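You operate a simulated robot arm through the tools that you are given. There is no shell and no other tool. Be economical: measure what you need, move in short steps, check, and stop when the job is done.

You are at the controls of a simulated robot arm. One attempt, no reset.

TASK
Shut the fourth cabinet drawer from the top. Then open the bottom cabinet drawer, take the shims box and leave it in the inside of the bottom drawer of the red tool cabinet and shut the drawer again. Then stack the box marked "valve seals" from the top of the wooden work bench on top of the box marked "sensors". Then count the bolts on the top of the wooden work bench, then put as many of the white spark plugs from the top of the wooden work bench on the red tray. Then fetch the gold pulley and set it on the beige gasket pack. Then stack the box labelled "air hose" from the top of the wooden work bench on top of the box that says "o-rings". Do these in the order given. Set down upright: shims box.

Only the result counts: the job must be done as asked and must still hold three seconds after the hand-in. Knocking over, shifting, dropping, spilling or breaking anything else fails it. Lids that push on must go on centred and level and be pressed home; caps that screw on are set level and turned clockwise until they are tight.

THE ROBOT
A 6-joint arm with a two-finger gripper on a trunk, on a base that drives. Base frame: it is fixed to the floor where the robot stands at the start and does not move with it; the origin is under the middle of the robot, x ahead of it, y to its left, z up. Readings come in mm, rad, newtons and seconds.
Its first joint turns from -2.897 to 2.897 rad. Places, roughly: air hose box, o-rings box, pump kit box [-1250, -1250, 1000]; beige gasket pack [-1000, -1500, 750]; bolt (6x2x2 cm) [-1300, -1600, 900]; bottom cabinet drawer [1100, -100, 200]; fourth cabinet drawer [900, -100, 600]; gold pulley (7x7x4 cm) [-1100, -1600, 900]; inside of the bottom drawer of the red tool cabine [1200, -200, 200]; pipe bends box, sensors box, valve seals box [-750, -1750, 1000]; red tray (16x13x3 cm) [-900, -1700, 900]; shims box [1250, -250, 1000]; white spark plug (3x3x8 cm) [-1300, -1100, 900]. Payload 2.45 kg.
Tool frame: the origin (TCP) lies between the finger pads and is the grasp point; the fingertips stand 20 mm ahead of it; z points along the fingers, y is the line along which they close. Largest opening 140 mm; the body of the gripper starts 168 mm behind the TCP.
Orientation is that of the tool frame in the base frame, as a unit quaternion [w, x, y, z]. With the fingers straight down and closing along the base's y, the tool's x points along the base's -x, its y along +y and its z along -z.

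THE INTERFACE
- The arm moves only by the tool send_rows. Its argument "plan" is a list of rows, each a list of 3 entries, a list of its own where there are three numbers: the shift along the tool's x, y, z in units of 40 mm (1.0 is 40 mm), then the turn, a rotation vector about the tool's x, y, z in units of 4 degrees (1.0 is 4 degrees), then the gripper command, from -1 (shut) to 1 (fully open), values between in proportion. In form: [[[dx, dy, dz], [wx, wy, wz], grip], ...]. A call has 1 to 10 rows; each row shifts and turns the commanded pose from where the row before left it, along the tool's axes as they then stand. A call with a number of a shift or a turn outside -1 to 1 is refused whole. Rows are played at 5 a second. More than 50 mm and 0.15 rad between two rows, or a gripper value outside its range, and nothing of the call is played. A pose out of reach is approached as far as the arm can. The call stops where the force on the tool passes 40 N (or 10 N more than at its start, if that is more) or the arm is blocked; 0.2 s more then pass. The fingers move at their own pace (about 45 mm/s each) and stop on an object; they squeeze with about 24 N. The grip force told is the motor's: it shows also when the fingers shut on nothing. Time passes only in rows, and 0.2 s behind the last, so rows that do not move let the fingers close. The reply holds the time, the measured pose of the TCP, the force on the tool along the base axes, the opening and the grip force, in the units named above and with some noise, with the torque about the TCP (base axes, N m) and any sound that the robot's microphone picked up.
- Cameras (640 x 400 px; columns grow to the right, rows downward): "scene" is now at [-99.8, 149.9, 1149.6]; the picture's right is [-0.27, -0.96, 0.00], its down [-0.25, 0.07, -0.96] and it looks along [0.93, -0.26, -0.26] (base axes); focal length 245 px, centre (320, 200). "wrist" rides on the gripper at [78, 11, -209] in the tool frame; the picture's right is [-0.14, 0.99, 0.00], its down [-0.92, -0.13, -0.37] and it looks along [-0.36, -0.05, 0.93] (tool axes); focal length 280 px, centre (320, 200). There is no depth. A picture from a camera that has moved, and an enlarged one, comes with that camera's place and axes in the base frame and with its lens.
- capture(camera): a new picture of that camera. The clock stands still meanwhile.
- drive_base(legs): drives the robot by 1 to 6 legs, each [ahead, left, turn to the left] in mm, mm and rad, along the robot's own axes; the way and the turn of a leg run together, so that a leg with both is an arc; at most 1500 mm and 3.142 rad a leg. The arm and the cameras ride along, it lands a little off, and it stops where it bumps. It gives what a move gives.
- aim_head(pan, tilt): turns the head with the scene camera to pan (to the left, within 2.496 rad either way) and tilt (down, from -0.506 to 1.204), counted from straight ahead of the robot. It gives what a move gives.
- close_up(camera, box): a new picture of the part [left, top, right, bottom] of that camera's present view, enlarged. The clock stands still meanwhile.
- job_done(): hands the job in; it is judged then, once.

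Work in short steps. Places have to be worked out from the pictures, the camera data and where the tool is seen: move nearer, look again, correct. Check each grasp and each placing, and mend what went wrong. You have 217 turns and 210 pictures in all, those below and enlarged ones among them. Open the gripper and draw the arm clear of the work before you hand the job in, unless the task says otherwise; then end with one line.

The tools are called as name(argument=value, ...) on one line, values as JSON. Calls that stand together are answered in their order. send_rows: Moves the arm, as the interface text tells. Its arguments: {"type":"object","properties":{"plan":{"type":"array"}},"required":["plan"]} The other tools are called the same way: drive_base (legs) drives the base; aim_head (pan, tilt) turns the head that bears the scene camera; capture (camera) takes a picture; close_up (camera, box) takes an enlarged picture of a part of a camera's view; job_done () hands the job in.

At the start:

```text
time_s: 0.0
position: [579.0, -240.7, 1251.6]
ee_rot: [0.0, 0.0, 1.0, 0.001]
contact_force: [0.8, -0.6, 0.0]
moment: [-0.01, 0.03, 0.0]
opening: 139.8
grip_force: 0.0
robot x, y, heading: [0.6, 1.3, -0.003]
head pan, tilt: [-0.276, 0.267]
```

scene: 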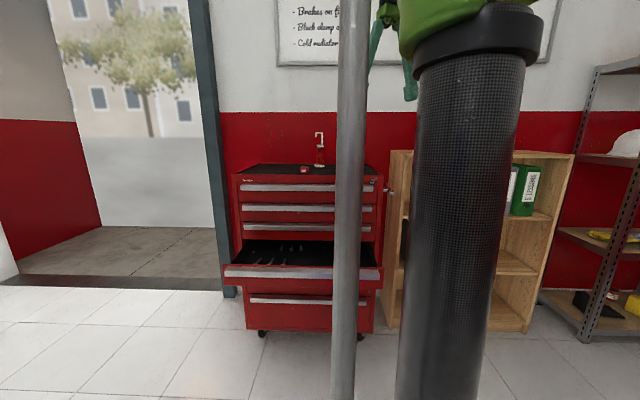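
wrist: 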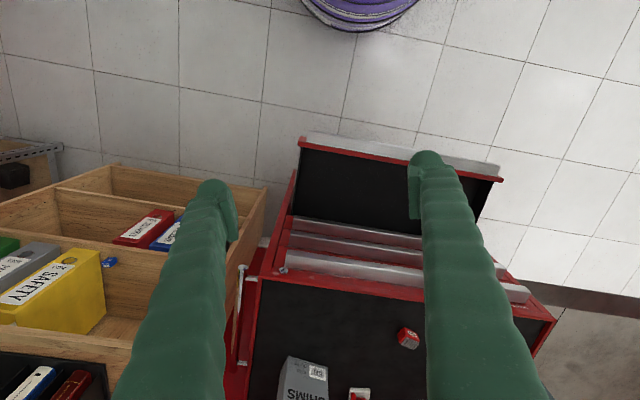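

The pictures put the fourth drawer's front top edge from about (620,-300) to (790,270) at z≈650, with the cabinet yawed about 18°. I look closer at the drawers and the shims box.

close_up(camera="scene", box=[200, 120, 400, 345])

close_up(camera="wrist", box=[230, 120, 560, 400])

```text
1.78 times, centred on (300, 232) of scene
camera zoom: at [-99.8, 149.9, 1149.6], right [-0.27, -0.96, 0.0], down [-0.25, 0.07, -0.96], along [0.93, -0.26, -0.26], focal length 435 px, centre (356, 142)
```

zoom: 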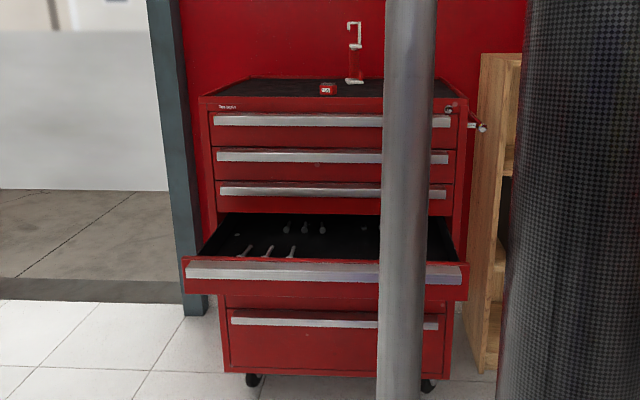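

```text
1.43 times, centred on (395, 260) of wrist
camera zoom: at [502.7, -231.1, 1460.6], right [0.14, 0.99, 0.0], down [0.92, -0.13, 0.37], along [0.36, -0.05, -0.93], focal length 401 px, centre (213, 114)
```

zoom: 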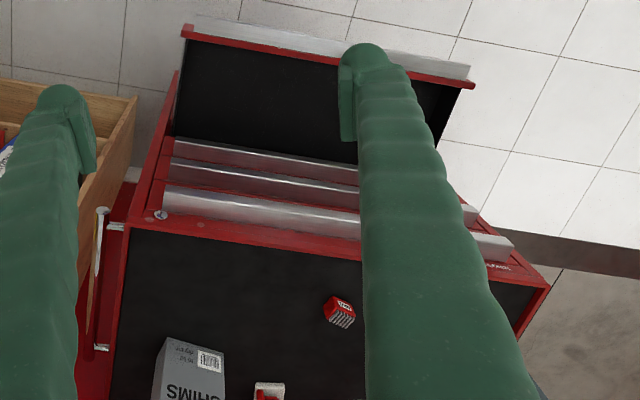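

Drawer 4 is the open one, and the bottom drawer's handle sits near z≈353. I turn the tool to point horizontally at the cabinet with the fingers closing vertically, which serves both for pushing drawer 4 and for gripping the bottom handle.

send_rows(plan=[[[0, 0, 0], [0.963, -0.693, -0.693], -1], [[0, 0, 0], [0.963, -0.693, -0.693], -1], [[0, 0, 0], [0.963, -0.693, -0.693], -1], [[0, 0, 0], [0.963, -0.693, -0.693], -1], [[0, 0, 0], [0.963, -0.693, -0.693], -1], [[0, 0, 0], [0.963, -0.693, -0.693], -1], [[0, 0, 0], [0.963, -0.693, -0.693], -1], [[0, 0, 0], [0.963, -0.693, -0.693], -1], [[0, 0, 0], [0.963, -0.693, -0.693], -1], [[0, 0, 0], [0.963, -0.693, -0.693], -1]])

```text
time_s: 2.4
position: [621.7, -246.8, 1265.0]
ee_rot: [0.234, -0.237, 0.886, -0.322]
contact_force: [-0.4, 0.7, 0.1]
moment: [0.02, -0.05, 0.04]
opening: 0.0
grip_force: 24.0
robot x, y, heading: [-0.2, -4.2, 0.0]
head pan, tilt: [-0.276, 0.267]
stopped in row 10: the arm was blocked; the commanded pose is now the measured one
```

The turn was blocked at row 10 with the position drifted about 43 mm, probably a joint limit. I'll try backing the TCP off and turning on in smaller steps.

send_rows(plan=[[[0, 0, 0], [0.963, -0.693, -0.693], -1], [[0, 0, 0], [0.963, -0.693, -0.693], -1], [[0, 0, 0], [0.963, -0.693, -0.693], -1]])

capture(camera="scene")

```text
time_s: 3.4
position: [684.7, -261.1, 1287.6]
ee_rot: [0.297, -0.3, 0.809, -0.409]
contact_force: [-0.6, 0.6, -0.6]
moment: [0.04, 0.01, 0.03]
opening: 0.2
grip_force: 24.2
robot x, y, heading: [-0.6, -2.2, -0.0]
head pan, tilt: [-0.276, 0.267]
stopped in row 3: the arm was blocked; the commanded pose is now the measured one
```

```text
205 pictures are left
camera scene: at [-100.1, 148.4, 1149.7], right [-0.29, -0.96, 0.0], down [-0.25, 0.08, -0.96], along [0.92, -0.28, -0.26], focal length 245 px, centre (320, 200)
```

scene: 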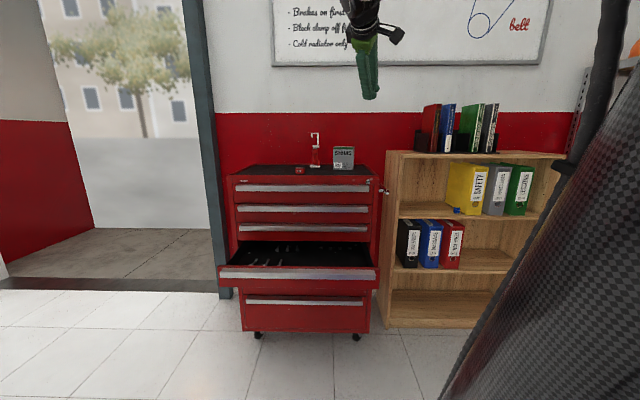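

The arm is folded too tight for a horizontal tool this near. I back the base 300 mm and carry on turning while extending forward.

drive_base(legs=[[-300, 0, 0]])

send_rows(plan=[[[0, 0, 0.8], [0.963, -0.693, -0.693], -1], [[0, 0, 0.8], [0.963, -0.693, -0.693], -1], [[0, 0, 0.8], [0.963, -0.693, -0.693], -1], [[0, 0, 0.8], [0.963, -0.693, -0.693], -1], [[0, 0, 0.8], [0.963, -0.693, -0.693], -1], [[0, 0, 0.8], [0.963, -0.693, -0.693], -1], [[0, 0, 0.8], [0.963, -0.693, -0.693], -1]])

capture(camera="scene")

```text
time_s: 5.5
position: [382.3, -261.3, 1286.9]
ee_rot: [0.297, -0.299, 0.81, -0.409]
contact_force: [-0.1, 0.6, -0.6]
moment: [0.01, 0.0, -0.04]
opening: 0.0
grip_force: 24.5
robot x, y, heading: [-298.2, -1.7, -0.002]
head pan, tilt: [-0.276, 0.267]
```

```text
time_s: 7.1
position: [570.2, -360.5, 1213.5]
ee_rot: [-0.381, 0.444, -0.573, 0.574]
contact_force: [-1.0, 0.5, 1.4]
moment: [0.08, 0.21, -0.11]
opening: 0.0
grip_force: 24.1
robot x, y, heading: [-304.3, 0.6, -0.0]
head pan, tilt: [-0.276, 0.267]
```

```text
204 pictures are left
camera scene: at [-402.2, 149.9, 1149.6], right [-0.27, -0.96, 0.0], down [-0.25, 0.07, -0.96], along [0.93, -0.26, -0.26], focal length 245 px, centre (320, 200)
```

scene: 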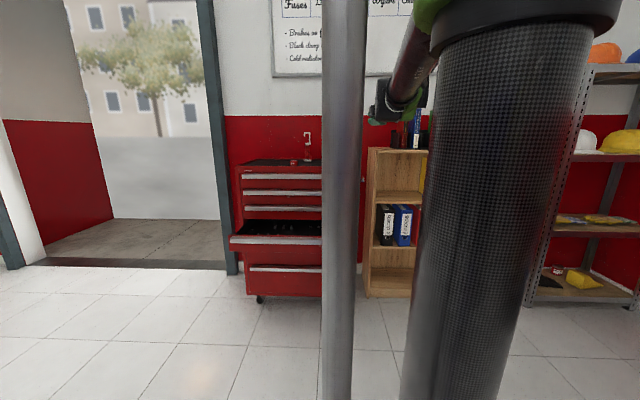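

The tool is now nearly horizontal along the push direction. I trim the tilt, then move left to the drawer's middle line, before descending.

send_rows(plan=[[[-0.92, 0, -0.25], [0.73, 0, 1], -1], [[-0.92, 0, -0.25], [0, 0, 0], -1], [[-0.92, 0, -0.25], [0, 0, 0], -1], [[-0.92, 0, -0.25], [0, 0, 0], -1], [[-0.92, 0, -0.25], [0, 0, 0], -1], [[-0.92, 0, -0.25], [0, 0, 0], -1], [[-0.92, 0, -0.25], [0, 0, 0], -1], [[-0.92, 0, -0.25], [0, 0, 0], -1], [[-0.92, 0, -0.25], [0, 0, 0], -1], [[-0.92, 0, -0.25], [0, 0, 0], -1]])

send_rows(plan=[[[0, 1, 0], [0, 0, 0], -1], [[0, 1, 0], [0, 0, 0], -1], [[0, 1, 0], [0, 0, 0], -1], [[0, 1, 0], [0, 0, 0], -1], [[0, 1, 0], [0, 0, 0], -1], [[0, 1, 0], [0, 0, 0], -1], [[0, 1, 0], [0, 0, 0], -1], [[0, 1, 0], [0, 0, 0], -1], [[0, 1, 0], [0, 0, 0], -1], [[0, 1, 0], [0, 0, 0], -1]])

capture(camera="wrist")

```text
time_s: 9.3
position: [589.1, 21.0, 1247.4]
ee_rot: [0.444, -0.384, 0.583, -0.561]
contact_force: [0.1, -0.7, 0.6]
moment: [0.03, 0.01, 0.03]
opening: 0.1
grip_force: 23.8
out of reach, approached as far as the arm can: row 1
robot x, y, heading: [-302.4, -2.7, 0.001]
head pan, tilt: [-0.276, 0.267]
```

```text
time_s: 11.5
position: [599.3, 47.9, 851.4]
ee_rot: [0.446, -0.383, 0.583, -0.56]
contact_force: [-0.3, 0.0, 1.0]
moment: [0.01, 0.01, 0.03]
opening: 0.0
grip_force: 24.0
robot x, y, heading: [-302.8, -2.1, -0.002]
head pan, tilt: [-0.276, 0.267]
```

```text
203 pictures are left
camera wrist: at [379.4, 39.0, 828.7], right [0.09, 0.21, -0.97], down [-0.07, 0.98, 0.2], along [0.99, 0.05, 0.11], focal length 280 px, centre (320, 200)
```

wrist: 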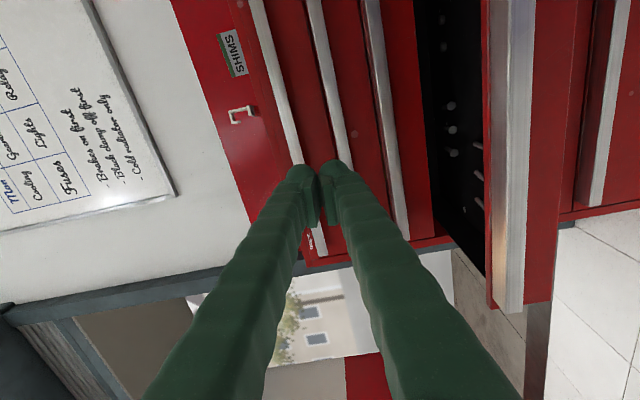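

Drawer 4's handle is ahead and below. I trim the roll and go down to z≈605.

send_rows(plan=[[[0, 1, 0], [-0.2, 0, -0.6], -1], [[0, 1, 0], [-0.2, 0, -0.6], -1], [[0, 1, 0], [0, 0, 0], -1], [[0, 1, 0], [0, 0, 0], -1], [[0, 1, 0], [0, 0, 0], -1], [[0, 1, 0], [0, 0, 0], -1], [[0, 0.1, 0], [0, 0, 0], -1]])

capture(camera="wrist")

```text
time_s: 13.1
position: [644.0, 55.2, 648.3]
ee_rot: [-0.441, 0.394, -0.563, 0.577]
contact_force: [1.1, 0.2, -0.3]
moment: [-0.04, 0.01, 0.0]
opening: 0.2
grip_force: 24.2
out of reach, approached as far as the arm can: row 1, 5, 6, 7
robot x, y, heading: [-302.6, -0.8, -0.001]
head pan, tilt: [-0.276, 0.267]
```

```text
202 pictures are left
camera wrist: at [422.8, 43.1, 623.3], right [0.1, 0.15, -0.98], down [-0.08, 0.99, 0.15], along [0.99, 0.07, 0.12], focal length 280 px, centre (320, 200)
```

wrist: 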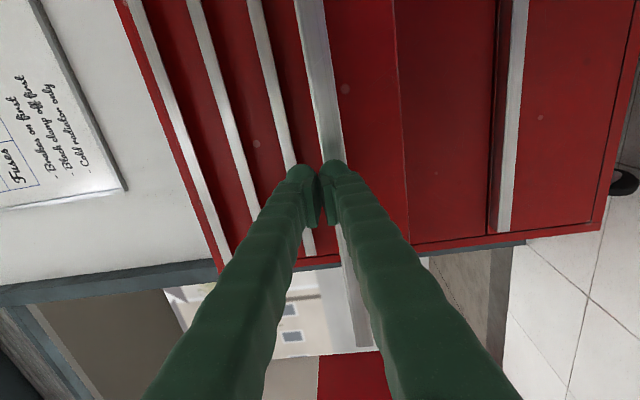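

The fingertips face the handle of drawer 4 at its left part, about 25 mm away. I push forward along the tool axis, easing slightly downward.

send_rows(plan=[[[0, 0.3, 0.5], [0, 0, 0], -1], [[0, 0.1, 0.7], [0, 0, 0], -1], [[0, 0, 0.7], [0, 0, 0], -1], [[0, 0, 0.7], [0, 0, 0], -1], [[0, 0, 0.7], [0, 0, 0], -1], [[0, 0, 0.7], [0, 0, 0], -1]])

capture(camera="wrist")

```text
time_s: 14.5
position: [797.3, 4.7, 635.2]
ee_rot: [-0.436, 0.398, -0.565, 0.577]
contact_force: [-0.2, -0.3, 0.0]
moment: [0.02, -0.01, -0.02]
opening: 0.0
grip_force: 23.7
robot x, y, heading: [-301.0, -0.7, -0.0]
head pan, tilt: [-0.276, 0.267]
```

```text
201 pictures are left
camera wrist: at [576.5, -7.7, 612.6], right [0.09, 0.15, -0.98], down [-0.08, 0.99, 0.14], along [0.99, 0.07, 0.11], focal length 280 px, centre (320, 200)
```

wrist: 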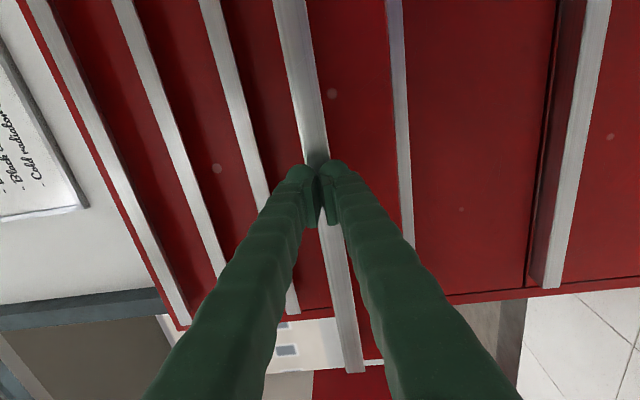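

The drawer is sliding in; another shut drawer (fifth) showed beneath it. I push on until it stops.

send_rows(plan=[[[0, 0, 0.7], [0, 0, 0], -1], [[0, 0, 0.7], [0, 0, 0], -1], [[0, 0, 0.7], [0, 0, 0], -1], [[0, 0, 0.5], [0, 0, 0], -1], [[0, 0, 0.5], [0, 0, 0], -1], [[0, 0, 0.5], [0, 0, 0], -1], [[0, 0, 0.5], [0, 0, 0], -1], [[0, 0, 0.5], [0, 0, 0], -1]])

capture(camera="wrist")

capture(camera="scene")

```text
time_s: 15.7
position: [911.3, -32.1, 638.2]
ee_rot: [-0.434, 0.399, -0.566, 0.577]
contact_force: [-8.0, 1.6, 0.2]
moment: [0.09, 0.05, -0.1]
opening: 0.1
grip_force: 23.6
robot x, y, heading: [-303.3, -1.3, -0.003]
head pan, tilt: [-0.276, 0.267]
stopped in row 6: the force on the tool passed its limit at 96 N (the readings are from after the stop); the commanded pose is now the measured one
```

```text
200 pictures are left
camera wrist: at [691.6, -44.5, 616.8], right [0.09, 0.15, -0.98], down [-0.08, 0.99, 0.14], along [0.99, 0.06, 0.1], focal length 280 px, centre (320, 200)
```

wrist: 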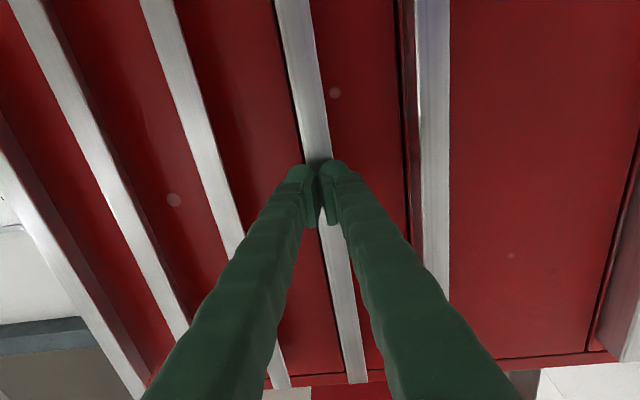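

```text
199 pictures are left
camera scene: at [-402.5, 149.9, 1149.6], right [-0.27, -0.96, 0.0], down [-0.25, 0.07, -0.96], along [0.93, -0.26, -0.26], focal length 245 px, centre (320, 200)
```

scene: 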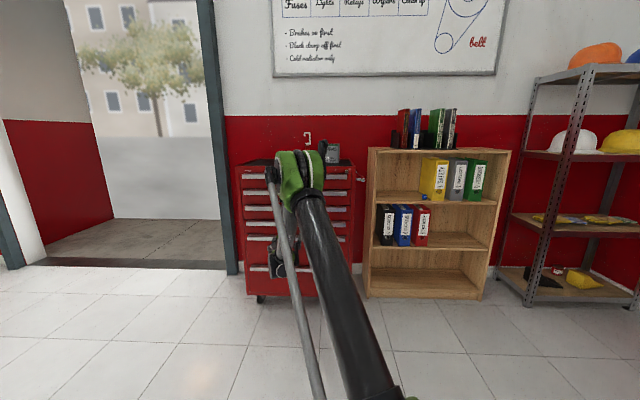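

Drawer 4 hit its stop and is flush with the others. I back off and try descending toward the bottom drawer's handle at z≈355.

send_rows(plan=[[[0, 0, -1], [0, 0, 0], -1], [[0, 0, -1], [0, 0, 0], -1], [[0, 0, -1], [0, 0, 0], 1], [[0, 1, 0], [0, 0, 0], 1], [[0, 1, 0], [0, 0, 0], 1], [[0, 1, 0], [0, 0, 0], 1], [[0, 1, 0], [0, 0, 0], 1], [[0, 1, 0], [0, 0, 0], 1], [[0, 1, 0], [0, 0, 0], 1], [[0, 1, 0], [0, 0, 0], 1]])

capture(camera="wrist")

```text
time_s: 17.9
position: [812.1, 7.7, 353.0]
ee_rot: [-0.436, 0.398, -0.565, 0.577]
contact_force: [0.2, 0.8, -0.6]
moment: [0.01, -0.03, 0.03]
opening: 140.1
grip_force: 0.0
robot x, y, heading: [-302.9, 1.8, -0.003]
head pan, tilt: [-0.276, 0.267]
```

```text
198 pictures are left
camera wrist: at [591.1, -4.8, 330.0], right [0.09, 0.15, -0.98], down [-0.08, 0.99, 0.14], along [0.99, 0.06, 0.11], focal length 280 px, centre (320, 200)
```

wrist: 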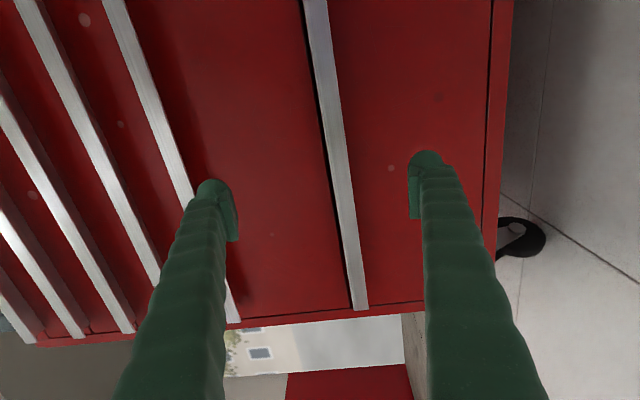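

The open fingers straddle the bottom handle, whose centre I put at z≈343 with its outer face about 106 mm past the tips. I level the tool, lower 10 mm and advance.

send_rows(plan=[[[0, 0.25, 0.4], [-0.6, 0, 0], 1], [[0, 0, 0.8], [0, 0, 0], 1], [[0, 0, 0.8], [0, 0, 0], 1], [[0, 0, 0.8], [0, 0, 0], 1]])

capture(camera="wrist")

```text
time_s: 18.9
position: [919.3, -28.4, 342.7]
ee_rot: [0.439, -0.399, 0.57, -0.569]
contact_force: [-0.1, 0.0, -0.9]
moment: [0.01, -0.01, -0.02]
opening: 139.9
grip_force: 0.1
robot x, y, heading: [-303.5, -1.8, -0.001]
head pan, tilt: [-0.276, 0.267]
```

```text
197 pictures are left
camera wrist: at [699.9, -42.0, 321.7], right [0.09, 0.16, -0.98], down [-0.08, 0.98, 0.16], along [0.99, 0.07, 0.1], focal length 280 px, centre (320, 200)
```

wrist: 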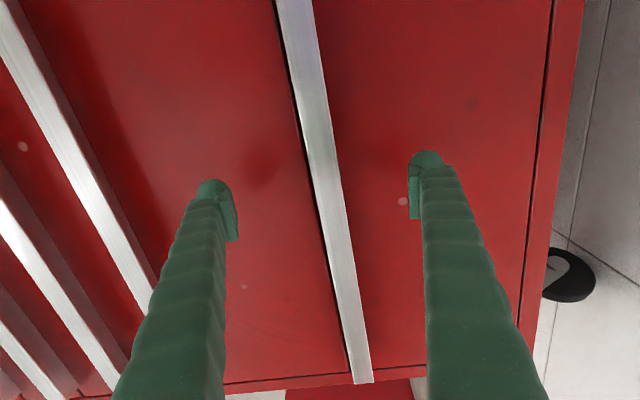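

The handle is centred between the fingers and the tips are just past its outer face. I advance 25 mm more and close.

send_rows(plan=[[[0, 0, 0.35], [0, 0, 0], 1], [[0, 0, 0.3], [0, 0, 0], 1], [[0, 0, 0], [0, 0, 0], -1], [[0, 0, 0], [0, 0, 0], -1], [[0, 0, 0], [0, 0, 0], -1], [[0, 0, 0], [0, 0, 0], -1], [[0, 0, 0], [0, 0, 0], -1], [[0, 0, 0], [0, 0, 0], -1]])

capture(camera="wrist")

```text
time_s: 20.7
position: [943.9, -36.6, 340.2]
ee_rot: [-0.438, 0.399, -0.57, 0.57]
contact_force: [1.1, 0.3, -24.0]
moment: [-0.48, -0.09, 0.08]
opening: 29.1
grip_force: 10.8
robot x, y, heading: [-302.2, -1.3, 0.002]
head pan, tilt: [-0.276, 0.267]
```

```text
196 pictures are left
camera wrist: at [724.0, -48.9, 319.8], right [0.08, 0.16, -0.98], down [-0.08, 0.98, 0.16], along [0.99, 0.07, 0.1], focal length 280 px, centre (320, 200)
```

wrist: 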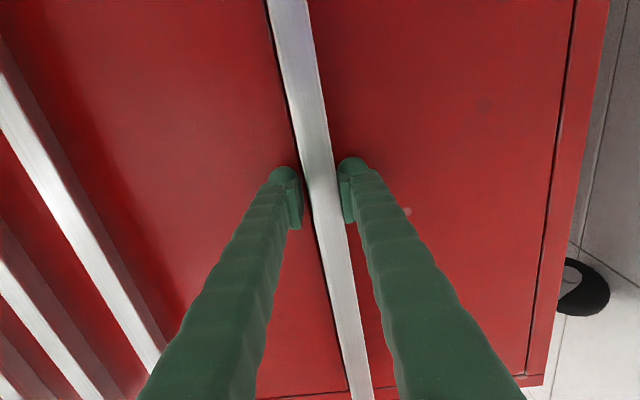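

The lower finger is pressing on the handle; the tool must drop a few mm so that both fingers meet it.

send_rows(plan=[[[0, 0.1, 0], [0, 0, 0], -1], [[0, 0.05, 0], [0, 0, 0], -1], [[0, 0, 0], [0, 0, 0], -1]])

```text
time_s: 21.4
position: [944.9, -36.0, 337.3]
ee_rot: [0.438, -0.4, 0.57, -0.569]
contact_force: [1.7, 0.1, -27.6]
moment: [-1.66, -0.4, 0.07]
opening: 21.5
grip_force: 44.9
out of reach, approached as far as the arm can: row 2
robot x, y, heading: [-300.0, 3.9, 0.001]
head pan, tilt: [-0.276, 0.267]
stopped in row 3: the force on the tool passed its limit at 41 N (the readings are from after the stop); the commanded pose is now the measured one
```

The handle is gripped at 21.5 mm. I pull back a little to test.

send_rows(plan=[[[0, 0, -0.4], [0, 0, 0], -1], [[0, 0, -0.5], [0, 0, 0], -1], [[0, 0, -0.5], [0, 0, 0], -1]])

capture(camera="wrist")

```text
time_s: 22.2
position: [892.1, -18.5, 337.8]
ee_rot: [-0.439, 0.399, -0.569, 0.57]
contact_force: [3.6, 4.4, -22.2]
moment: [-1.58, -0.33, 0.1]
opening: 22.0
grip_force: 45.5
robot x, y, heading: [-302.5, 2.6, 0.001]
head pan, tilt: [-0.276, 0.267]
```

```text
195 pictures are left
camera wrist: at [671.2, -31.6, 316.2], right [0.09, 0.16, -0.98], down [-0.08, 0.98, 0.16], along [0.99, 0.07, 0.1], focal length 280 px, centre (320, 200)
```

wrist: 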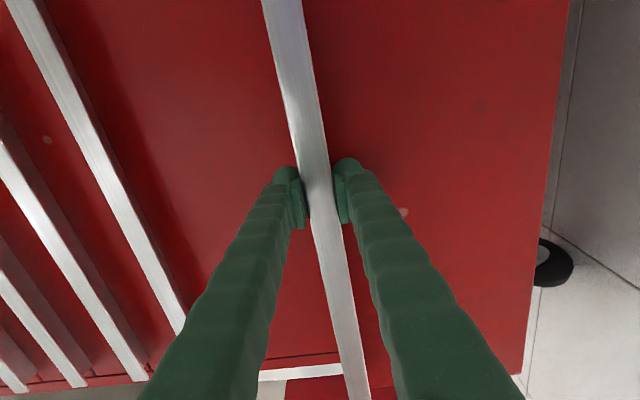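

The drawer comes along. I keep pulling with the arm.

send_rows(plan=[[[0, 0, -0.6], [0, 0, 0], -1], [[0, 0, -0.6], [0, 0, 0], -1], [[0, 0, -0.6], [0, 0, 0], -1], [[0, 0, -0.6], [0, 0, 0], -1]])

```text
time_s: 23.2
position: [813.1, 7.0, 338.3]
ee_rot: [-0.438, 0.395, -0.569, 0.572]
contact_force: [-4.5, -7.2, -2.3]
moment: [-1.59, -0.33, 0.47]
opening: 21.6
grip_force: 45.2
out of reach, approached as far as the arm can: row 4
robot x, y, heading: [-299.6, -0.4, -0.001]
head pan, tilt: [-0.276, 0.267]
```

138 mm open, and the arm is at its inner limit, so I pull the rest with the base along the drawer's axis.

drive_base(legs=[[-66, 22, 0], [-66, 22, 0]])

capture(camera="wrist")

```text
time_s: 24.9
position: [692.8, 46.2, 337.9]
ee_rot: [-0.439, 0.396, -0.568, 0.572]
contact_force: [1.1, 0.1, -3.2]
moment: [-1.7, -0.36, 0.04]
opening: 21.7
grip_force: 45.5
robot x, y, heading: [-421.3, 43.1, 0.0]
head pan, tilt: [-0.276, 0.267]
stopped in leg 2: the force on the tool passed its limit at 41 N (the readings are from after the stop); the commanded pose is now the measured one
```

```text
194 pictures are left
camera wrist: at [472.3, 35.3, 315.0], right [0.09, 0.16, -0.98], down [-0.08, 0.98, 0.15], along [0.99, 0.06, 0.1], focal length 280 px, centre (320, 200)
```

wrist: 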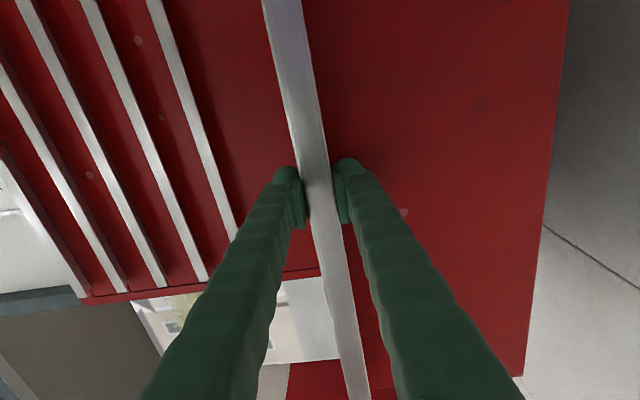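

The drawer is out about 265 mm and hit its stop. I release and back away from the handle.

send_rows(plan=[[[0, 0, 0], [0, 0, 0], 0], [[0, 0, 0], [0, 0, 0], 0], [[0, 0, 0], [0, 0, 0], 0], [[0, 0, 0], [0, 0, 0], 0]])

drive_base(legs=[[-142, 47, 0]])

capture(camera="wrist")

```text
time_s: 25.9
position: [691.4, 47.4, 336.9]
ee_rot: [-0.439, 0.396, -0.569, 0.572]
contact_force: [-0.6, -0.3, 0.2]
moment: [0.0, 0.02, 0.02]
opening: 69.9
grip_force: 0.0
robot x, y, heading: [-423.2, 41.2, -0.001]
head pan, tilt: [-0.276, 0.267]
```

```text
time_s: 27.2
position: [553.7, 95.2, 337.4]
ee_rot: [-0.439, 0.395, -0.569, 0.572]
contact_force: [0.9, -0.6, -0.5]
moment: [-0.02, 0.0, 0.03]
opening: 70.2
grip_force: 0.1
robot x, y, heading: [-564.4, 85.4, -0.004]
head pan, tilt: [-0.276, 0.267]
```

```text
193 pictures are left
camera wrist: at [333.6, 83.7, 315.0], right [0.09, 0.16, -0.98], down [-0.08, 0.98, 0.16], along [0.99, 0.06, 0.1], focal length 280 px, centre (320, 200)
```

wrist: 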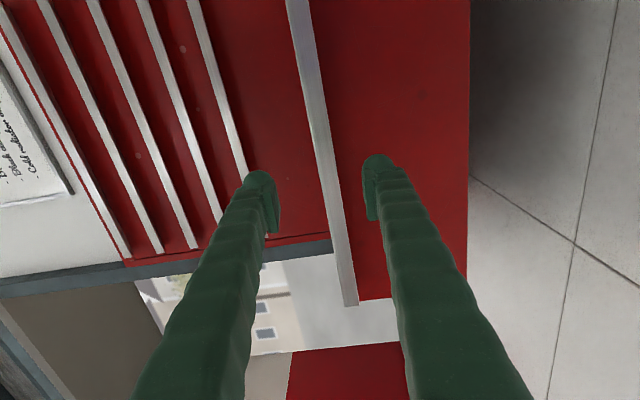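

I raise the arm well clear before turning the tool down again.

send_rows(plan=[[[0, -1, 0], [0, 0, 0], 0], [[0, -1, 0], [0, 0, 0], 0], [[0, -1, 0], [0, 0, 0], 0], [[0, -1, 0], [0, 0, 0], 0], [[0, -1, 0], [0, 0, 0], 0], [[0, -1, 0], [0, 0, 0], 0], [[0, -1, 0], [0, 0, 0], 0], [[0, -1, 0], [0, 0, 0], 0], [[0, -1, 0], [0, 0, 0], 0], [[0, -1, 0], [0, 0, 0], 0]])

send_rows(plan=[[[0, -1, 0], [0, 0, 0], 0], [[0, -1, 0], [0, 0, 0], 0], [[0, -1, 0], [0, 0, 0], 0], [[0, -1, 0], [0, 0, 0], 0], [[0, -1, 0], [0, 0, 0], 0], [[0, -1, -0.4], [0, 0, 0], 0], [[0, -1, -0.4], [0, 0, 0], 0], [[0, -1, -0.4], [0, 0, 0], 0], [[0, -1, -0.4], [0, 0, 0], 0], [[0, -1, -0.4], [0, 0, 0], 0]])

send_rows(plan=[[[0, 0, 0], [-0.963, 0.693, 0.693], 0], [[0, 0, 0], [-0.963, 0.693, 0.693], 0], [[0, 0, 0], [-0.963, 0.693, 0.693], 0], [[0, 0, 0], [-0.963, 0.693, 0.693], 0], [[0, 0, 0], [-0.963, 0.693, 0.693], 0], [[0, 0, 0], [-0.963, 0.693, 0.693], 0], [[0, 0, 0], [-0.963, 0.693, 0.693], 0], [[0, 0, 0], [-0.963, 0.693, 0.693], 0], [[0, 0, 0], [-0.963, 0.693, 0.693], 0], [[0, 0, 0], [-0.963, 0.693, 0.693], 0]])

```text
time_s: 29.4
position: [533.2, 83.9, 736.9]
ee_rot: [-0.439, 0.396, -0.569, 0.572]
contact_force: [1.4, 0.5, -0.2]
moment: [-0.02, -0.02, -0.01]
opening: 70.1
grip_force: 0.1
robot x, y, heading: [-561.3, 82.7, -0.003]
head pan, tilt: [-0.276, 0.267]
```

```text
time_s: 31.6
position: [436.6, 93.9, 1132.4]
ee_rot: [-0.44, 0.395, -0.569, 0.572]
contact_force: [0.2, 0.4, 0.2]
moment: [-0.01, -0.02, -0.02]
opening: 69.9
grip_force: 0.1
robot x, y, heading: [-557.8, 89.7, 0.001]
head pan, tilt: [-0.276, 0.267]
```

```text
time_s: 33.9
position: [416.5, 165.8, 1132.9]
ee_rot: [0.324, -0.177, 0.871, -0.325]
contact_force: [-0.2, -0.8, -0.8]
moment: [0.01, 0.01, -0.01]
opening: 70.2
grip_force: 0.1
out of reach, approached as far as the arm can: row 2, 4, 5, 6, 7, 8, 9, 10
robot x, y, heading: [-559.7, 84.7, 0.002]
head pan, tilt: [-0.276, 0.267]
```

I finish turning the tool straight down, yawed with the cabinet.

send_rows(plan=[[[0, 0, -0.3], [-0.68, 0.94, 0.8], 0], [[0, 0, 0], [-0.68, 0.94, 0.8], 0], [[0, 0, 0], [-0.68, 0.94, 0.8], 0], [[0, 0, 0], [-0.68, 0.94, 0.8], 0], [[0, 0, 0], [-0.68, 0.94, 0.8], 0], [[0, 0, 0], [-0.68, 0.94, 0.8], 0], [[0, 0, 0], [-0.68, 0.94, 0.8], 0], [[0, 0, 0], [-0.68, 0.94, 0.8], 0], [[0, 0, 0], [-0.68, 0.94, 0.8], 0], [[0, 0, 0], [-0.68, 0.94, 0.8], 0]])

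send_rows(plan=[[[0, 0, 0], [-0.68, 0.94, 0.8], 0], [[0, 0, 0], [-0.68, 0.94, 0.8], 0], [[0, 0, -1], [0, 0, 0], 1], [[0, 0, -1], [0, 0, 0], 1], [[0, 0, -0.5], [0, 0, 0], 1]])

capture(camera="scene")

```text
time_s: 36.0
position: [405.7, 179.9, 1141.9]
ee_rot: [0.067, 0.095, 0.985, -0.127]
contact_force: [0.2, 0.3, -0.1]
moment: [0.02, -0.05, 0.05]
opening: 69.7
grip_force: 0.1
out of reach, approached as far as the arm can: row 1, 9, 10
robot x, y, heading: [-562.3, 89.3, -0.002]
head pan, tilt: [-0.276, 0.267]
```

```text
time_s: 37.2
position: [356.5, 194.3, 1183.6]
ee_rot: [0.045, 0.139, 0.98, -0.133]
contact_force: [0.0, -0.8, -0.8]
moment: [-0.05, 0.06, -0.02]
opening: 139.8
grip_force: 0.2
out of reach, approached as far as the arm can: row 1, 2, 3, 4, 5
robot x, y, heading: [-558.5, 90.9, -0.004]
head pan, tilt: [-0.276, 0.267]
```

```text
192 pictures are left
camera scene: at [-660.5, 238.3, 1149.6], right [-0.27, -0.96, 0.0], down [-0.26, 0.07, -0.96], along [0.93, -0.26, -0.27], focal length 245 px, centre (320, 200)
```

scene: 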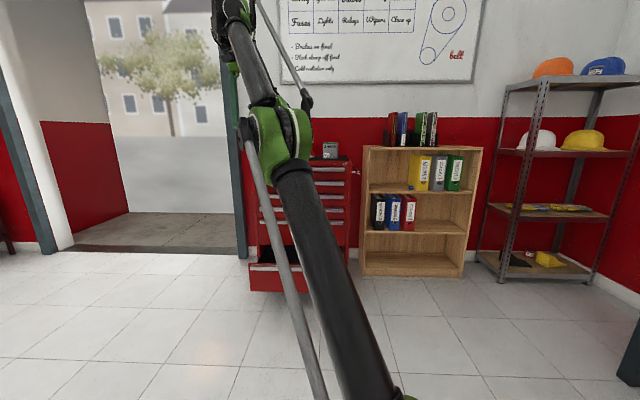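

The arm is near full stretch here; I draw it toward the robot while finishing the orientation.

send_rows(plan=[[[1, 0, 0], [0, 0, 0], 1], [[1, 0, 0], [-0.89, 0.47, 0.15], 1], [[1, 0, 0], [-0.89, 0.47, 0.15], 1], [[1, 0, 0], [-0.89, 0.47, 0.15], 1], [[1, 0, 0], [-0.89, 0.47, 0.15], 1], [[0, 0, 0], [0, 0, 0], 1]])

aim_head(pan=-0.15, tilt=0.4)

capture(camera="wrist")

```text
time_s: 38.6
position: [167.1, 246.7, 1156.2]
ee_rot: [0.062, 0.159, 0.977, -0.126]
contact_force: [-0.5, -1.0, 0.0]
moment: [0.0, 0.02, 0.0]
opening: 139.9
grip_force: 0.1
out of reach, approached as far as the arm can: row 2, 3, 4, 5
robot x, y, heading: [-556.9, 91.8, 0.001]
head pan, tilt: [-0.276, 0.267]
```

```text
time_s: 39.3
position: [167.0, 247.2, 1156.5]
ee_rot: [0.062, 0.158, 0.978, -0.125]
contact_force: [-0.3, 0.4, 0.0]
moment: [-0.02, 0.05, 0.02]
opening: 140.2
grip_force: 0.0
robot x, y, heading: [-562.3, 90.0, 0.005]
head pan, tilt: [-0.15, 0.4]
```

```text
191 pictures are left
camera wrist: at [82.0, 334.4, 1342.8], right [0.45, 0.87, -0.2], down [0.8, -0.29, 0.53], along [0.4, -0.4, -0.82], focal length 280 px, centre (320, 200)
```

wrist: 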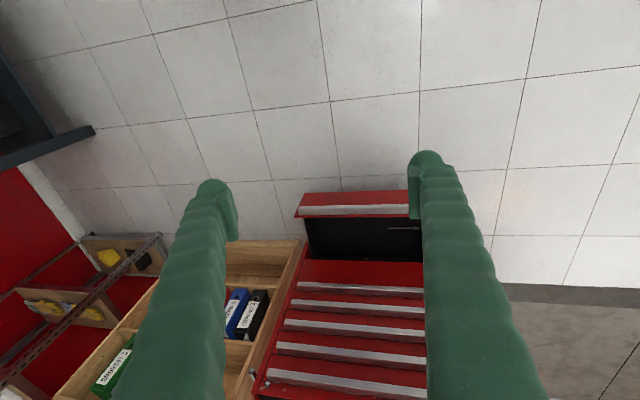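

The orientation stuck 16° off, likely at a wrist limit. I try reaching straight-down with no yaw instead.

send_rows(plan=[[[0, 0, 0], [-0.72, 0.36, -0.92], 1], [[0, 0, 0], [-0.72, 0.36, -0.92], 1], [[0, 0, 0], [-0.72, 0.36, -0.92], 1], [[0, 0, 0], [-0.72, 0.36, -0.92], 1], [[0, 0, 0], [-0.72, 0.36, -0.92], 1], [[0, 0, 0], [0, 0, 0], 1]])

capture(camera="scene")

```text
time_s: 40.7
position: [166.5, 249.5, 1157.9]
ee_rot: [0.046, -0.002, 0.99, -0.133]
contact_force: [0.2, 0.5, -0.5]
moment: [-0.01, 0.0, 0.01]
opening: 139.7
grip_force: 0.1
out of reach, approached as far as the arm can: row 1, 2, 3, 4, 5
robot x, y, heading: [-557.7, 88.0, 0.001]
head pan, tilt: [-0.15, 0.4]
```

```text
190 pictures are left
camera scene: at [-659.1, 249.8, 1137.3], right [-0.15, -0.99, 0.0], down [-0.38, 0.06, -0.92], along [0.91, -0.14, -0.39], focal length 245 px, centre (320, 200)
```

scene: 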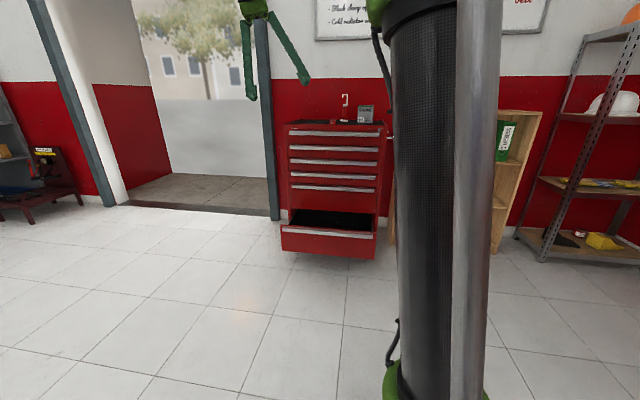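

Still limited. I suspect the sideways arm azimuth; I move the arm to the right of the robot, as it stood at the start, and retry.

send_rows(plan=[[[0.3, -1, 0], [0, 0, 0], 1], [[0.3, -1, 0], [0, 0, 0], 1], [[0.3, -1, 0], [0, 0, 0], 1], [[0.3, -1, 0], [0, 0, 0], 1], [[0.3, -1, 0], [0, 0, 0], 1], [[0.3, -1, 0], [0, 0, 0], 1], [[0.3, -1, 0], [0, 0, 0], 1], [[0.3, -1, 0], [0, 0, 0], 1], [[0.3, -1, 0], [0, 0, 0], 1], [[0.3, -1, 0], [0, 0, 0], 1]])

send_rows(plan=[[[0, 0, 0], [-0.8, 0.3, 0], 1], [[0, 0, 0], [-0.8, 0.3, 0], 1], [[0, 0, 0], [-0.8, 0.3, 0], 1], [[0, 0, 0], [-0.8, 0.3, 0], 1], [[0, 0, 0], [0, 0, 0], 1]])

capture(camera="scene")

```text
time_s: 42.9
position: [26.7, 53.5, 1250.5]
ee_rot: [0.049, 0.012, 0.989, -0.136]
contact_force: [0.1, 0.6, 0.6]
moment: [-0.01, 0.01, -0.03]
opening: 139.8
grip_force: 0.0
out of reach, approached as far as the arm can: row 5, 6, 7, 8, 9, 10
robot x, y, heading: [-559.4, 87.8, 0.002]
head pan, tilt: [-0.15, 0.4]
```

```text
time_s: 44.1
position: [29.3, 56.2, 1251.0]
ee_rot: [0.036, 0.013, 0.99, -0.137]
contact_force: [-0.2, 0.6, 0.4]
moment: [-0.02, -0.01, 0.02]
opening: 140.0
grip_force: 0.0
out of reach, approached as far as the arm can: row 1, 2, 3, 4
robot x, y, heading: [-563.6, 90.3, -0.001]
head pan, tilt: [-0.15, 0.4]
```

```text
189 pictures are left
camera scene: at [-659.2, 249.8, 1137.3], right [-0.15, -0.99, 0.0], down [-0.38, 0.06, -0.92], along [0.91, -0.14, -0.39], focal length 245 px, centre (320, 200)
```

scene: 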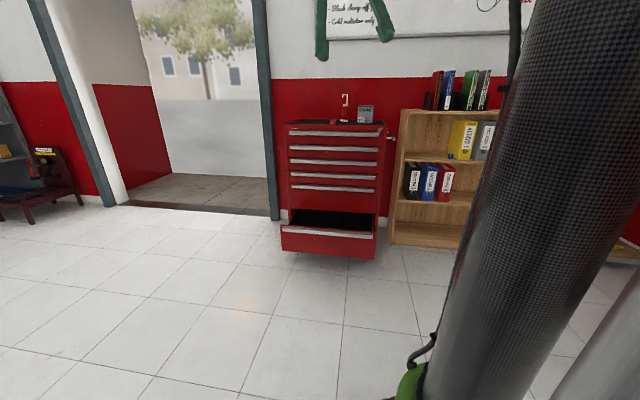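

The arm seems to be in an awkward joint branch. I look at the arm itself.

aim_head(pan=-0.3, tilt=-0.35)

capture(camera="scene")

```text
time_s: 45.2
position: [27.5, 55.6, 1250.7]
ee_rot: [0.036, 0.012, 0.99, -0.137]
contact_force: [0.0, 0.2, 0.3]
moment: [0.0, -0.01, 0.03]
opening: 139.8
grip_force: 0.1
robot x, y, heading: [-558.2, 87.8, -0.001]
head pan, tilt: [-0.3, -0.351]
```

```text
188 pictures are left
camera scene: at [-678.2, 241.2, 1203.6], right [-0.3, -0.95, 0.0], down [0.33, -0.1, -0.94], along [0.9, -0.28, 0.34], focal length 245 px, centre (320, 200)
```

scene: 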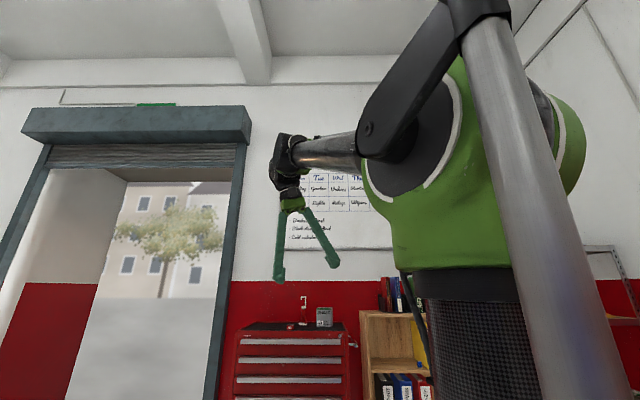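

The picture shows the usual elbow pose, so the forearm roll joint is wound to its limit (flipped wrist). I will unwind: pitch the tool up toward forward about the wrist while leaning right, cross to the left, then come down.

send_rows(plan=[[[-0.5, 0, 0], [0.5, -1, 0], 0], [[-0.5, 0, 0], [0.5, -1, 0], 0], [[-0.5, 0, 0], [0.5, -1, 0], 0], [[-0.5, 0, 0], [0.5, -1, 0], 0], [[-0.5, 0, 0], [0.5, -1, 0], 0], [[-0.5, 0, 0], [0.5, -1, 0], 0], [[-0.5, 0, 0], [0.5, -1, 0], 0], [[-0.5, 0, 0], [0.5, -1, 0], 0], [[-0.5, 0, 0], [0.5, -1, 0], 0], [[-0.5, 0, 0], [0.5, -1, 0], 0]])

send_rows(plan=[[[-0.5, 0, 0], [0.5, -1, 0], 0], [[-0.5, 0, 0], [0.5, -1, 0], 0], [[-0.5, 0, 0], [0.5, -1, 0], 0], [[-0.5, 0, 0], [0.5, -1, 0], 0], [[-0.5, 0, 0], [0.5, -1, 0], 0], [[-0.5, 0, 0], [0.5, -1, 0], 0], [[-0.5, 0, 0], [0.5, -1, 0], 0]])

capture(camera="scene")

```text
time_s: 47.4
position: [212.2, 73.3, 1322.2]
ee_rot: [0.368, -0.028, 0.879, -0.301]
contact_force: [-0.2, -0.8, -0.5]
moment: [0.01, 0.03, 0.02]
opening: 69.9
grip_force: 0.1
robot x, y, heading: [-562.3, 91.9, -0.004]
head pan, tilt: [-0.3, -0.351]
```

```text
time_s: 49.0
position: [292.7, 126.8, 1421.6]
ee_rot: [0.571, -0.054, 0.722, -0.388]
contact_force: [-0.1, 0.3, 0.2]
moment: [0.03, 0.0, -0.01]
opening: 70.1
grip_force: 0.1
robot x, y, heading: [-560.0, 89.2, -0.002]
head pan, tilt: [-0.3, -0.351]
```

```text
187 pictures are left
camera scene: at [-678.3, 241.2, 1203.7], right [-0.3, -0.95, 0.0], down [0.33, -0.1, -0.94], along [0.9, -0.28, 0.34], focal length 245 px, centre (320, 200)
```

scene: 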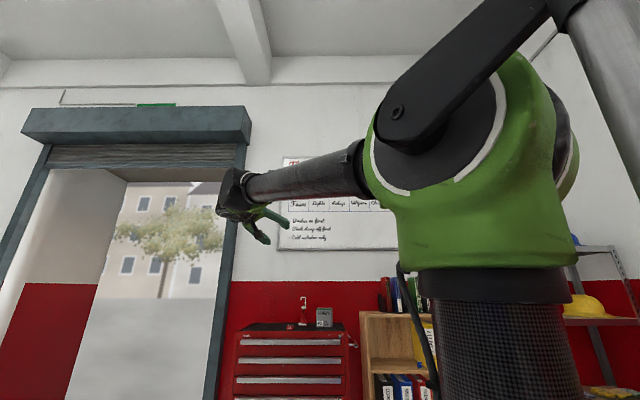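

The tool now points forward-right. I swing it across the forearm axis to the left, pivoting about the wrist.

send_rows(plan=[[[-0.52, 0.31, 0], [-0.6, -1, 0], 0], [[-0.52, 0.31, 0], [-0.6, -1, 0], 0], [[-0.52, 0.31, 0], [-0.6, -1, 0], 0], [[-0.52, 0.31, 0], [-0.6, -1, 0], 0], [[-0.52, 0.31, 0], [-0.6, -1, 0], 0], [[-0.52, 0.31, 0], [-0.6, -1, 0], 0], [[-0.52, 0.31, 0], [-0.6, -1, 0], 0], [[-0.52, 0.31, 0], [-0.6, -1, 0], 0], [[-0.52, 0.31, 0], [-0.6, -1, 0], 0]])

send_rows(plan=[[[-0.52, 0.31, 0], [-0.6, -1, 0], 0], [[-0.52, 0.31, 0], [-0.6, -1, 0], 0], [[-0.52, 0.31, 0], [-0.6, -1, 0], 0], [[-0.52, 0.31, 0], [-0.6, -1, 0], 0], [[-0.52, 0.31, 0], [-0.6, -1, 0], 0], [[-0.52, 0.31, 0], [-0.6, -1, 0], 0], [[-0.52, 0.31, 0], [-0.6, -1, 0], 0], [[-0.52, 0.31, 0], [-0.6, -1, 0], 0], [[-0.52, 0.31, 0], [-0.6, -1, 0], 0]])

capture(camera="scene")

```text
time_s: 51.0
position: [328.9, 322.5, 1494.6]
ee_rot: [0.744, -0.276, 0.571, -0.211]
contact_force: [-0.2, 0.0, 0.5]
moment: [0.01, 0.02, 0.04]
opening: 70.1
grip_force: 0.1
robot x, y, heading: [-562.4, 90.8, -0.003]
head pan, tilt: [-0.3, -0.351]
```

```text
time_s: 53.0
position: [216.9, 497.6, 1541.5]
ee_rot: [0.819, -0.46, 0.343, -0.008]
contact_force: [-0.7, 0.1, 0.4]
moment: [0.05, 0.01, -0.02]
opening: 69.8
grip_force: 0.1
robot x, y, heading: [-561.9, 89.0, -0.002]
head pan, tilt: [-0.3, -0.351]
```

```text
186 pictures are left
camera scene: at [-678.3, 241.3, 1203.7], right [-0.3, -0.95, 0.0], down [0.33, -0.1, -0.94], along [0.9, -0.28, 0.34], focal length 245 px, centre (320, 200)
```

scene: 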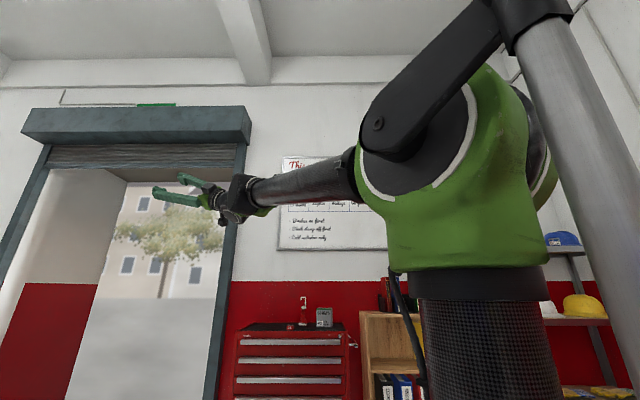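

The crossing worked. Now I bring the tool down, passing left-below the forearm axis.

send_rows(plan=[[[0.515, 0, 0], [-0.01, 0.985, 0.553], 0], [[0.515, 0, 0], [-0.01, 0.985, 0.553], 0], [[0.515, 0, 0], [-0.01, 0.985, 0.553], 0], [[0.515, 0, 0], [-0.01, 0.985, 0.553], 0], [[0.515, 0, 0], [-0.01, 0.985, 0.553], 0], [[0.515, 0, 0], [-0.01, 0.985, 0.553], 0], [[0.515, 0, 0], [-0.01, 0.985, 0.553], 0], [[0.515, 0, 0], [-0.01, 0.985, 0.553], 0], [[0.515, 0, 0], [-0.01, 0.985, 0.553], 0], [[0.515, 0, 0], [-0.01, 0.985, 0.553], 0]])

send_rows(plan=[[[0.515, 0, 0], [-0.01, 0.985, 0.553], 0], [[0.515, 0, 0], [-0.01, 0.985, 0.553], 0], [[0.515, 0, 0], [-0.01, 0.985, 0.553], 0], [[0.515, 0, 0], [-0.01, 0.985, 0.553], 0], [[0.515, 0, 0], [-0.01, 0.985, 0.553], 0], [[0.515, 0, 0], [-0.01, 0.985, 0.553], 0], [[0.515, 0, 0], [-0.01, 0.985, 0.553], 0], [[0.515, 0, 0], [-0.01, 0.985, 0.553], 0], [[0.515, 0, 0], [-0.01, 0.985, 0.553], 0], [[0.515, 0, 0], [-0.01, 0.985, 0.553], 0]])

send_rows(plan=[[[0.515, 0, 0], [-0.01, 0.985, 0.553], 0], [[0.515, 0, 0], [-0.01, 0.985, 0.553], 0], [[0.515, 0, 0], [-0.01, 0.985, 0.553], 0], [[0.515, 0, 0], [-0.01, 0.985, 0.553], 0], [[0.515, 0, 0], [-0.01, 0.985, 0.553], 0], [[0.515, 0, 0], [-0.01, 0.985, 0.553], 0], [[0.515, 0, 0], [-0.01, 0.985, 0.553], 0], [[0.515, 0, 0], [-0.01, 0.985, 0.553], 0], [[0.515, 0, 0], [-0.01, 0.985, 0.553], 0], [[0.515, 0, 0], [-0.01, 0.985, 0.553], 0]])

```text
time_s: 55.2
position: [317.8, 409.7, 1389.1]
ee_rot: [0.641, -0.361, 0.678, -0.006]
contact_force: [0.9, 0.5, 0.4]
moment: [-0.02, 0.02, 0.02]
opening: 69.9
grip_force: 0.0
robot x, y, heading: [-563.5, 84.5, -0.007]
head pan, tilt: [-0.3, -0.351]
```

```text
time_s: 57.4
position: [282.9, 190.5, 1221.6]
ee_rot: [0.375, -0.226, 0.899, 0.038]
contact_force: [1.0, -0.1, 0.2]
moment: [0.0, 0.02, -0.03]
opening: 70.0
grip_force: 0.0
out of reach, approached as far as the arm can: row 3, 4, 5, 6, 7, 8, 9, 10
robot x, y, heading: [-560.8, 88.8, -0.003]
head pan, tilt: [-0.3, -0.351]
```

```text
time_s: 59.6
position: [109.7, 47.6, 1126.2]
ee_rot: [0.062, -0.073, 0.987, 0.129]
contact_force: [0.4, -0.4, -0.3]
moment: [0.0, 0.02, -0.05]
opening: 69.8
grip_force: 0.1
out of reach, approached as far as the arm can: row 1, 2, 3, 4, 5, 6, 7, 9, 10
robot x, y, heading: [-560.2, 84.3, 0.001]
head pan, tilt: [-0.3, -0.351]
```

Now it's stuck on the other side, so the wrist never unflipped. A surer crossing is vertical: swing the tool up above the forearm via the left, then pitch straight down in the forearm's plane.

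send_rows(plan=[[[-0.52, 0.26, 0], [-0.5, -1, 0], 0], [[-0.52, 0.26, 0], [-0.5, -1, 0], 0], [[-0.52, 0.26, 0], [-0.5, -1, 0], 0], [[-0.52, 0.26, 0], [-0.5, -1, 0], 0], [[-0.52, 0.26, 0], [-0.5, -1, 0], 0], [[-0.52, 0.26, 0], [-0.5, -1, 0], 0], [[-0.52, 0.26, 0], [-0.5, -1, 0], 0], [[-0.52, 0.26, 0], [-0.5, -1, 0], 0], [[-0.52, 0.26, 0], [-0.5, -1, 0], 0], [[-0.52, 0.26, 0], [-0.5, -1, 0], 0]])

send_rows(plan=[[[-0.52, 0.26, 0], [-0.5, -1, 0], 0], [[-0.52, 0.26, 0], [-0.5, -1, 0], 0], [[-0.52, 0.26, 0], [-0.5, -1, 0], 0], [[-0.52, 0.26, 0], [-0.5, -1, 0], 0], [[-0.52, 0.26, 0], [-0.5, -1, 0], 0], [[-0.52, 0.26, 0], [-0.5, -1, 0], 0], [[-0.52, 0.26, 0], [-0.5, -1, 0], 0], [[-0.52, 0.26, 0], [-0.5, -1, 0], 0], [[-0.52, 0.26, 0], [-0.5, -1, 0], 0], [[-0.52, 0.26, 0], [-0.5, -1, 0], 0]])

capture(camera="scene")

```text
time_s: 61.8
position: [273.9, 146.5, 1253.3]
ee_rot: [0.383, -0.034, 0.869, 0.311]
contact_force: [0.0, -0.5, -0.1]
moment: [0.03, -0.01, -0.04]
opening: 70.0
grip_force: 0.1
robot x, y, heading: [-564.3, 88.8, 0.0]
head pan, tilt: [-0.3, -0.351]
```

```text
time_s: 64.0
position: [329.4, 143.4, 1470.3]
ee_rot: [0.643, 0.008, 0.621, 0.448]
contact_force: [-0.1, -0.3, -0.1]
moment: [0.0, 0.01, 0.0]
opening: 70.1
grip_force: 0.1
robot x, y, heading: [-563.1, 83.1, 0.003]
head pan, tilt: [-0.3, -0.351]
```

```text
185 pictures are left
camera scene: at [-678.3, 241.2, 1203.7], right [-0.3, -0.95, 0.0], down [0.33, -0.1, -0.94], along [0.9, -0.28, 0.34], focal length 245 px, centre (320, 200)
```

scene: 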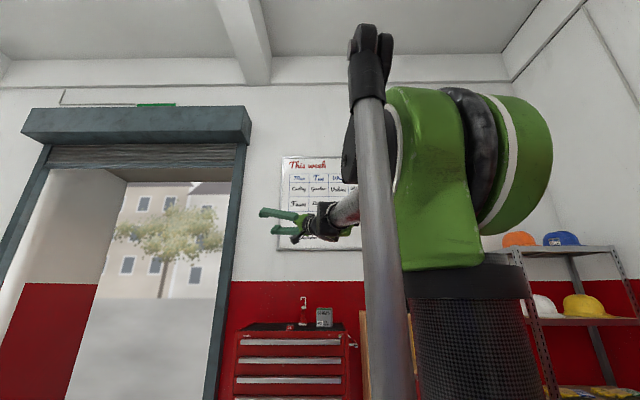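

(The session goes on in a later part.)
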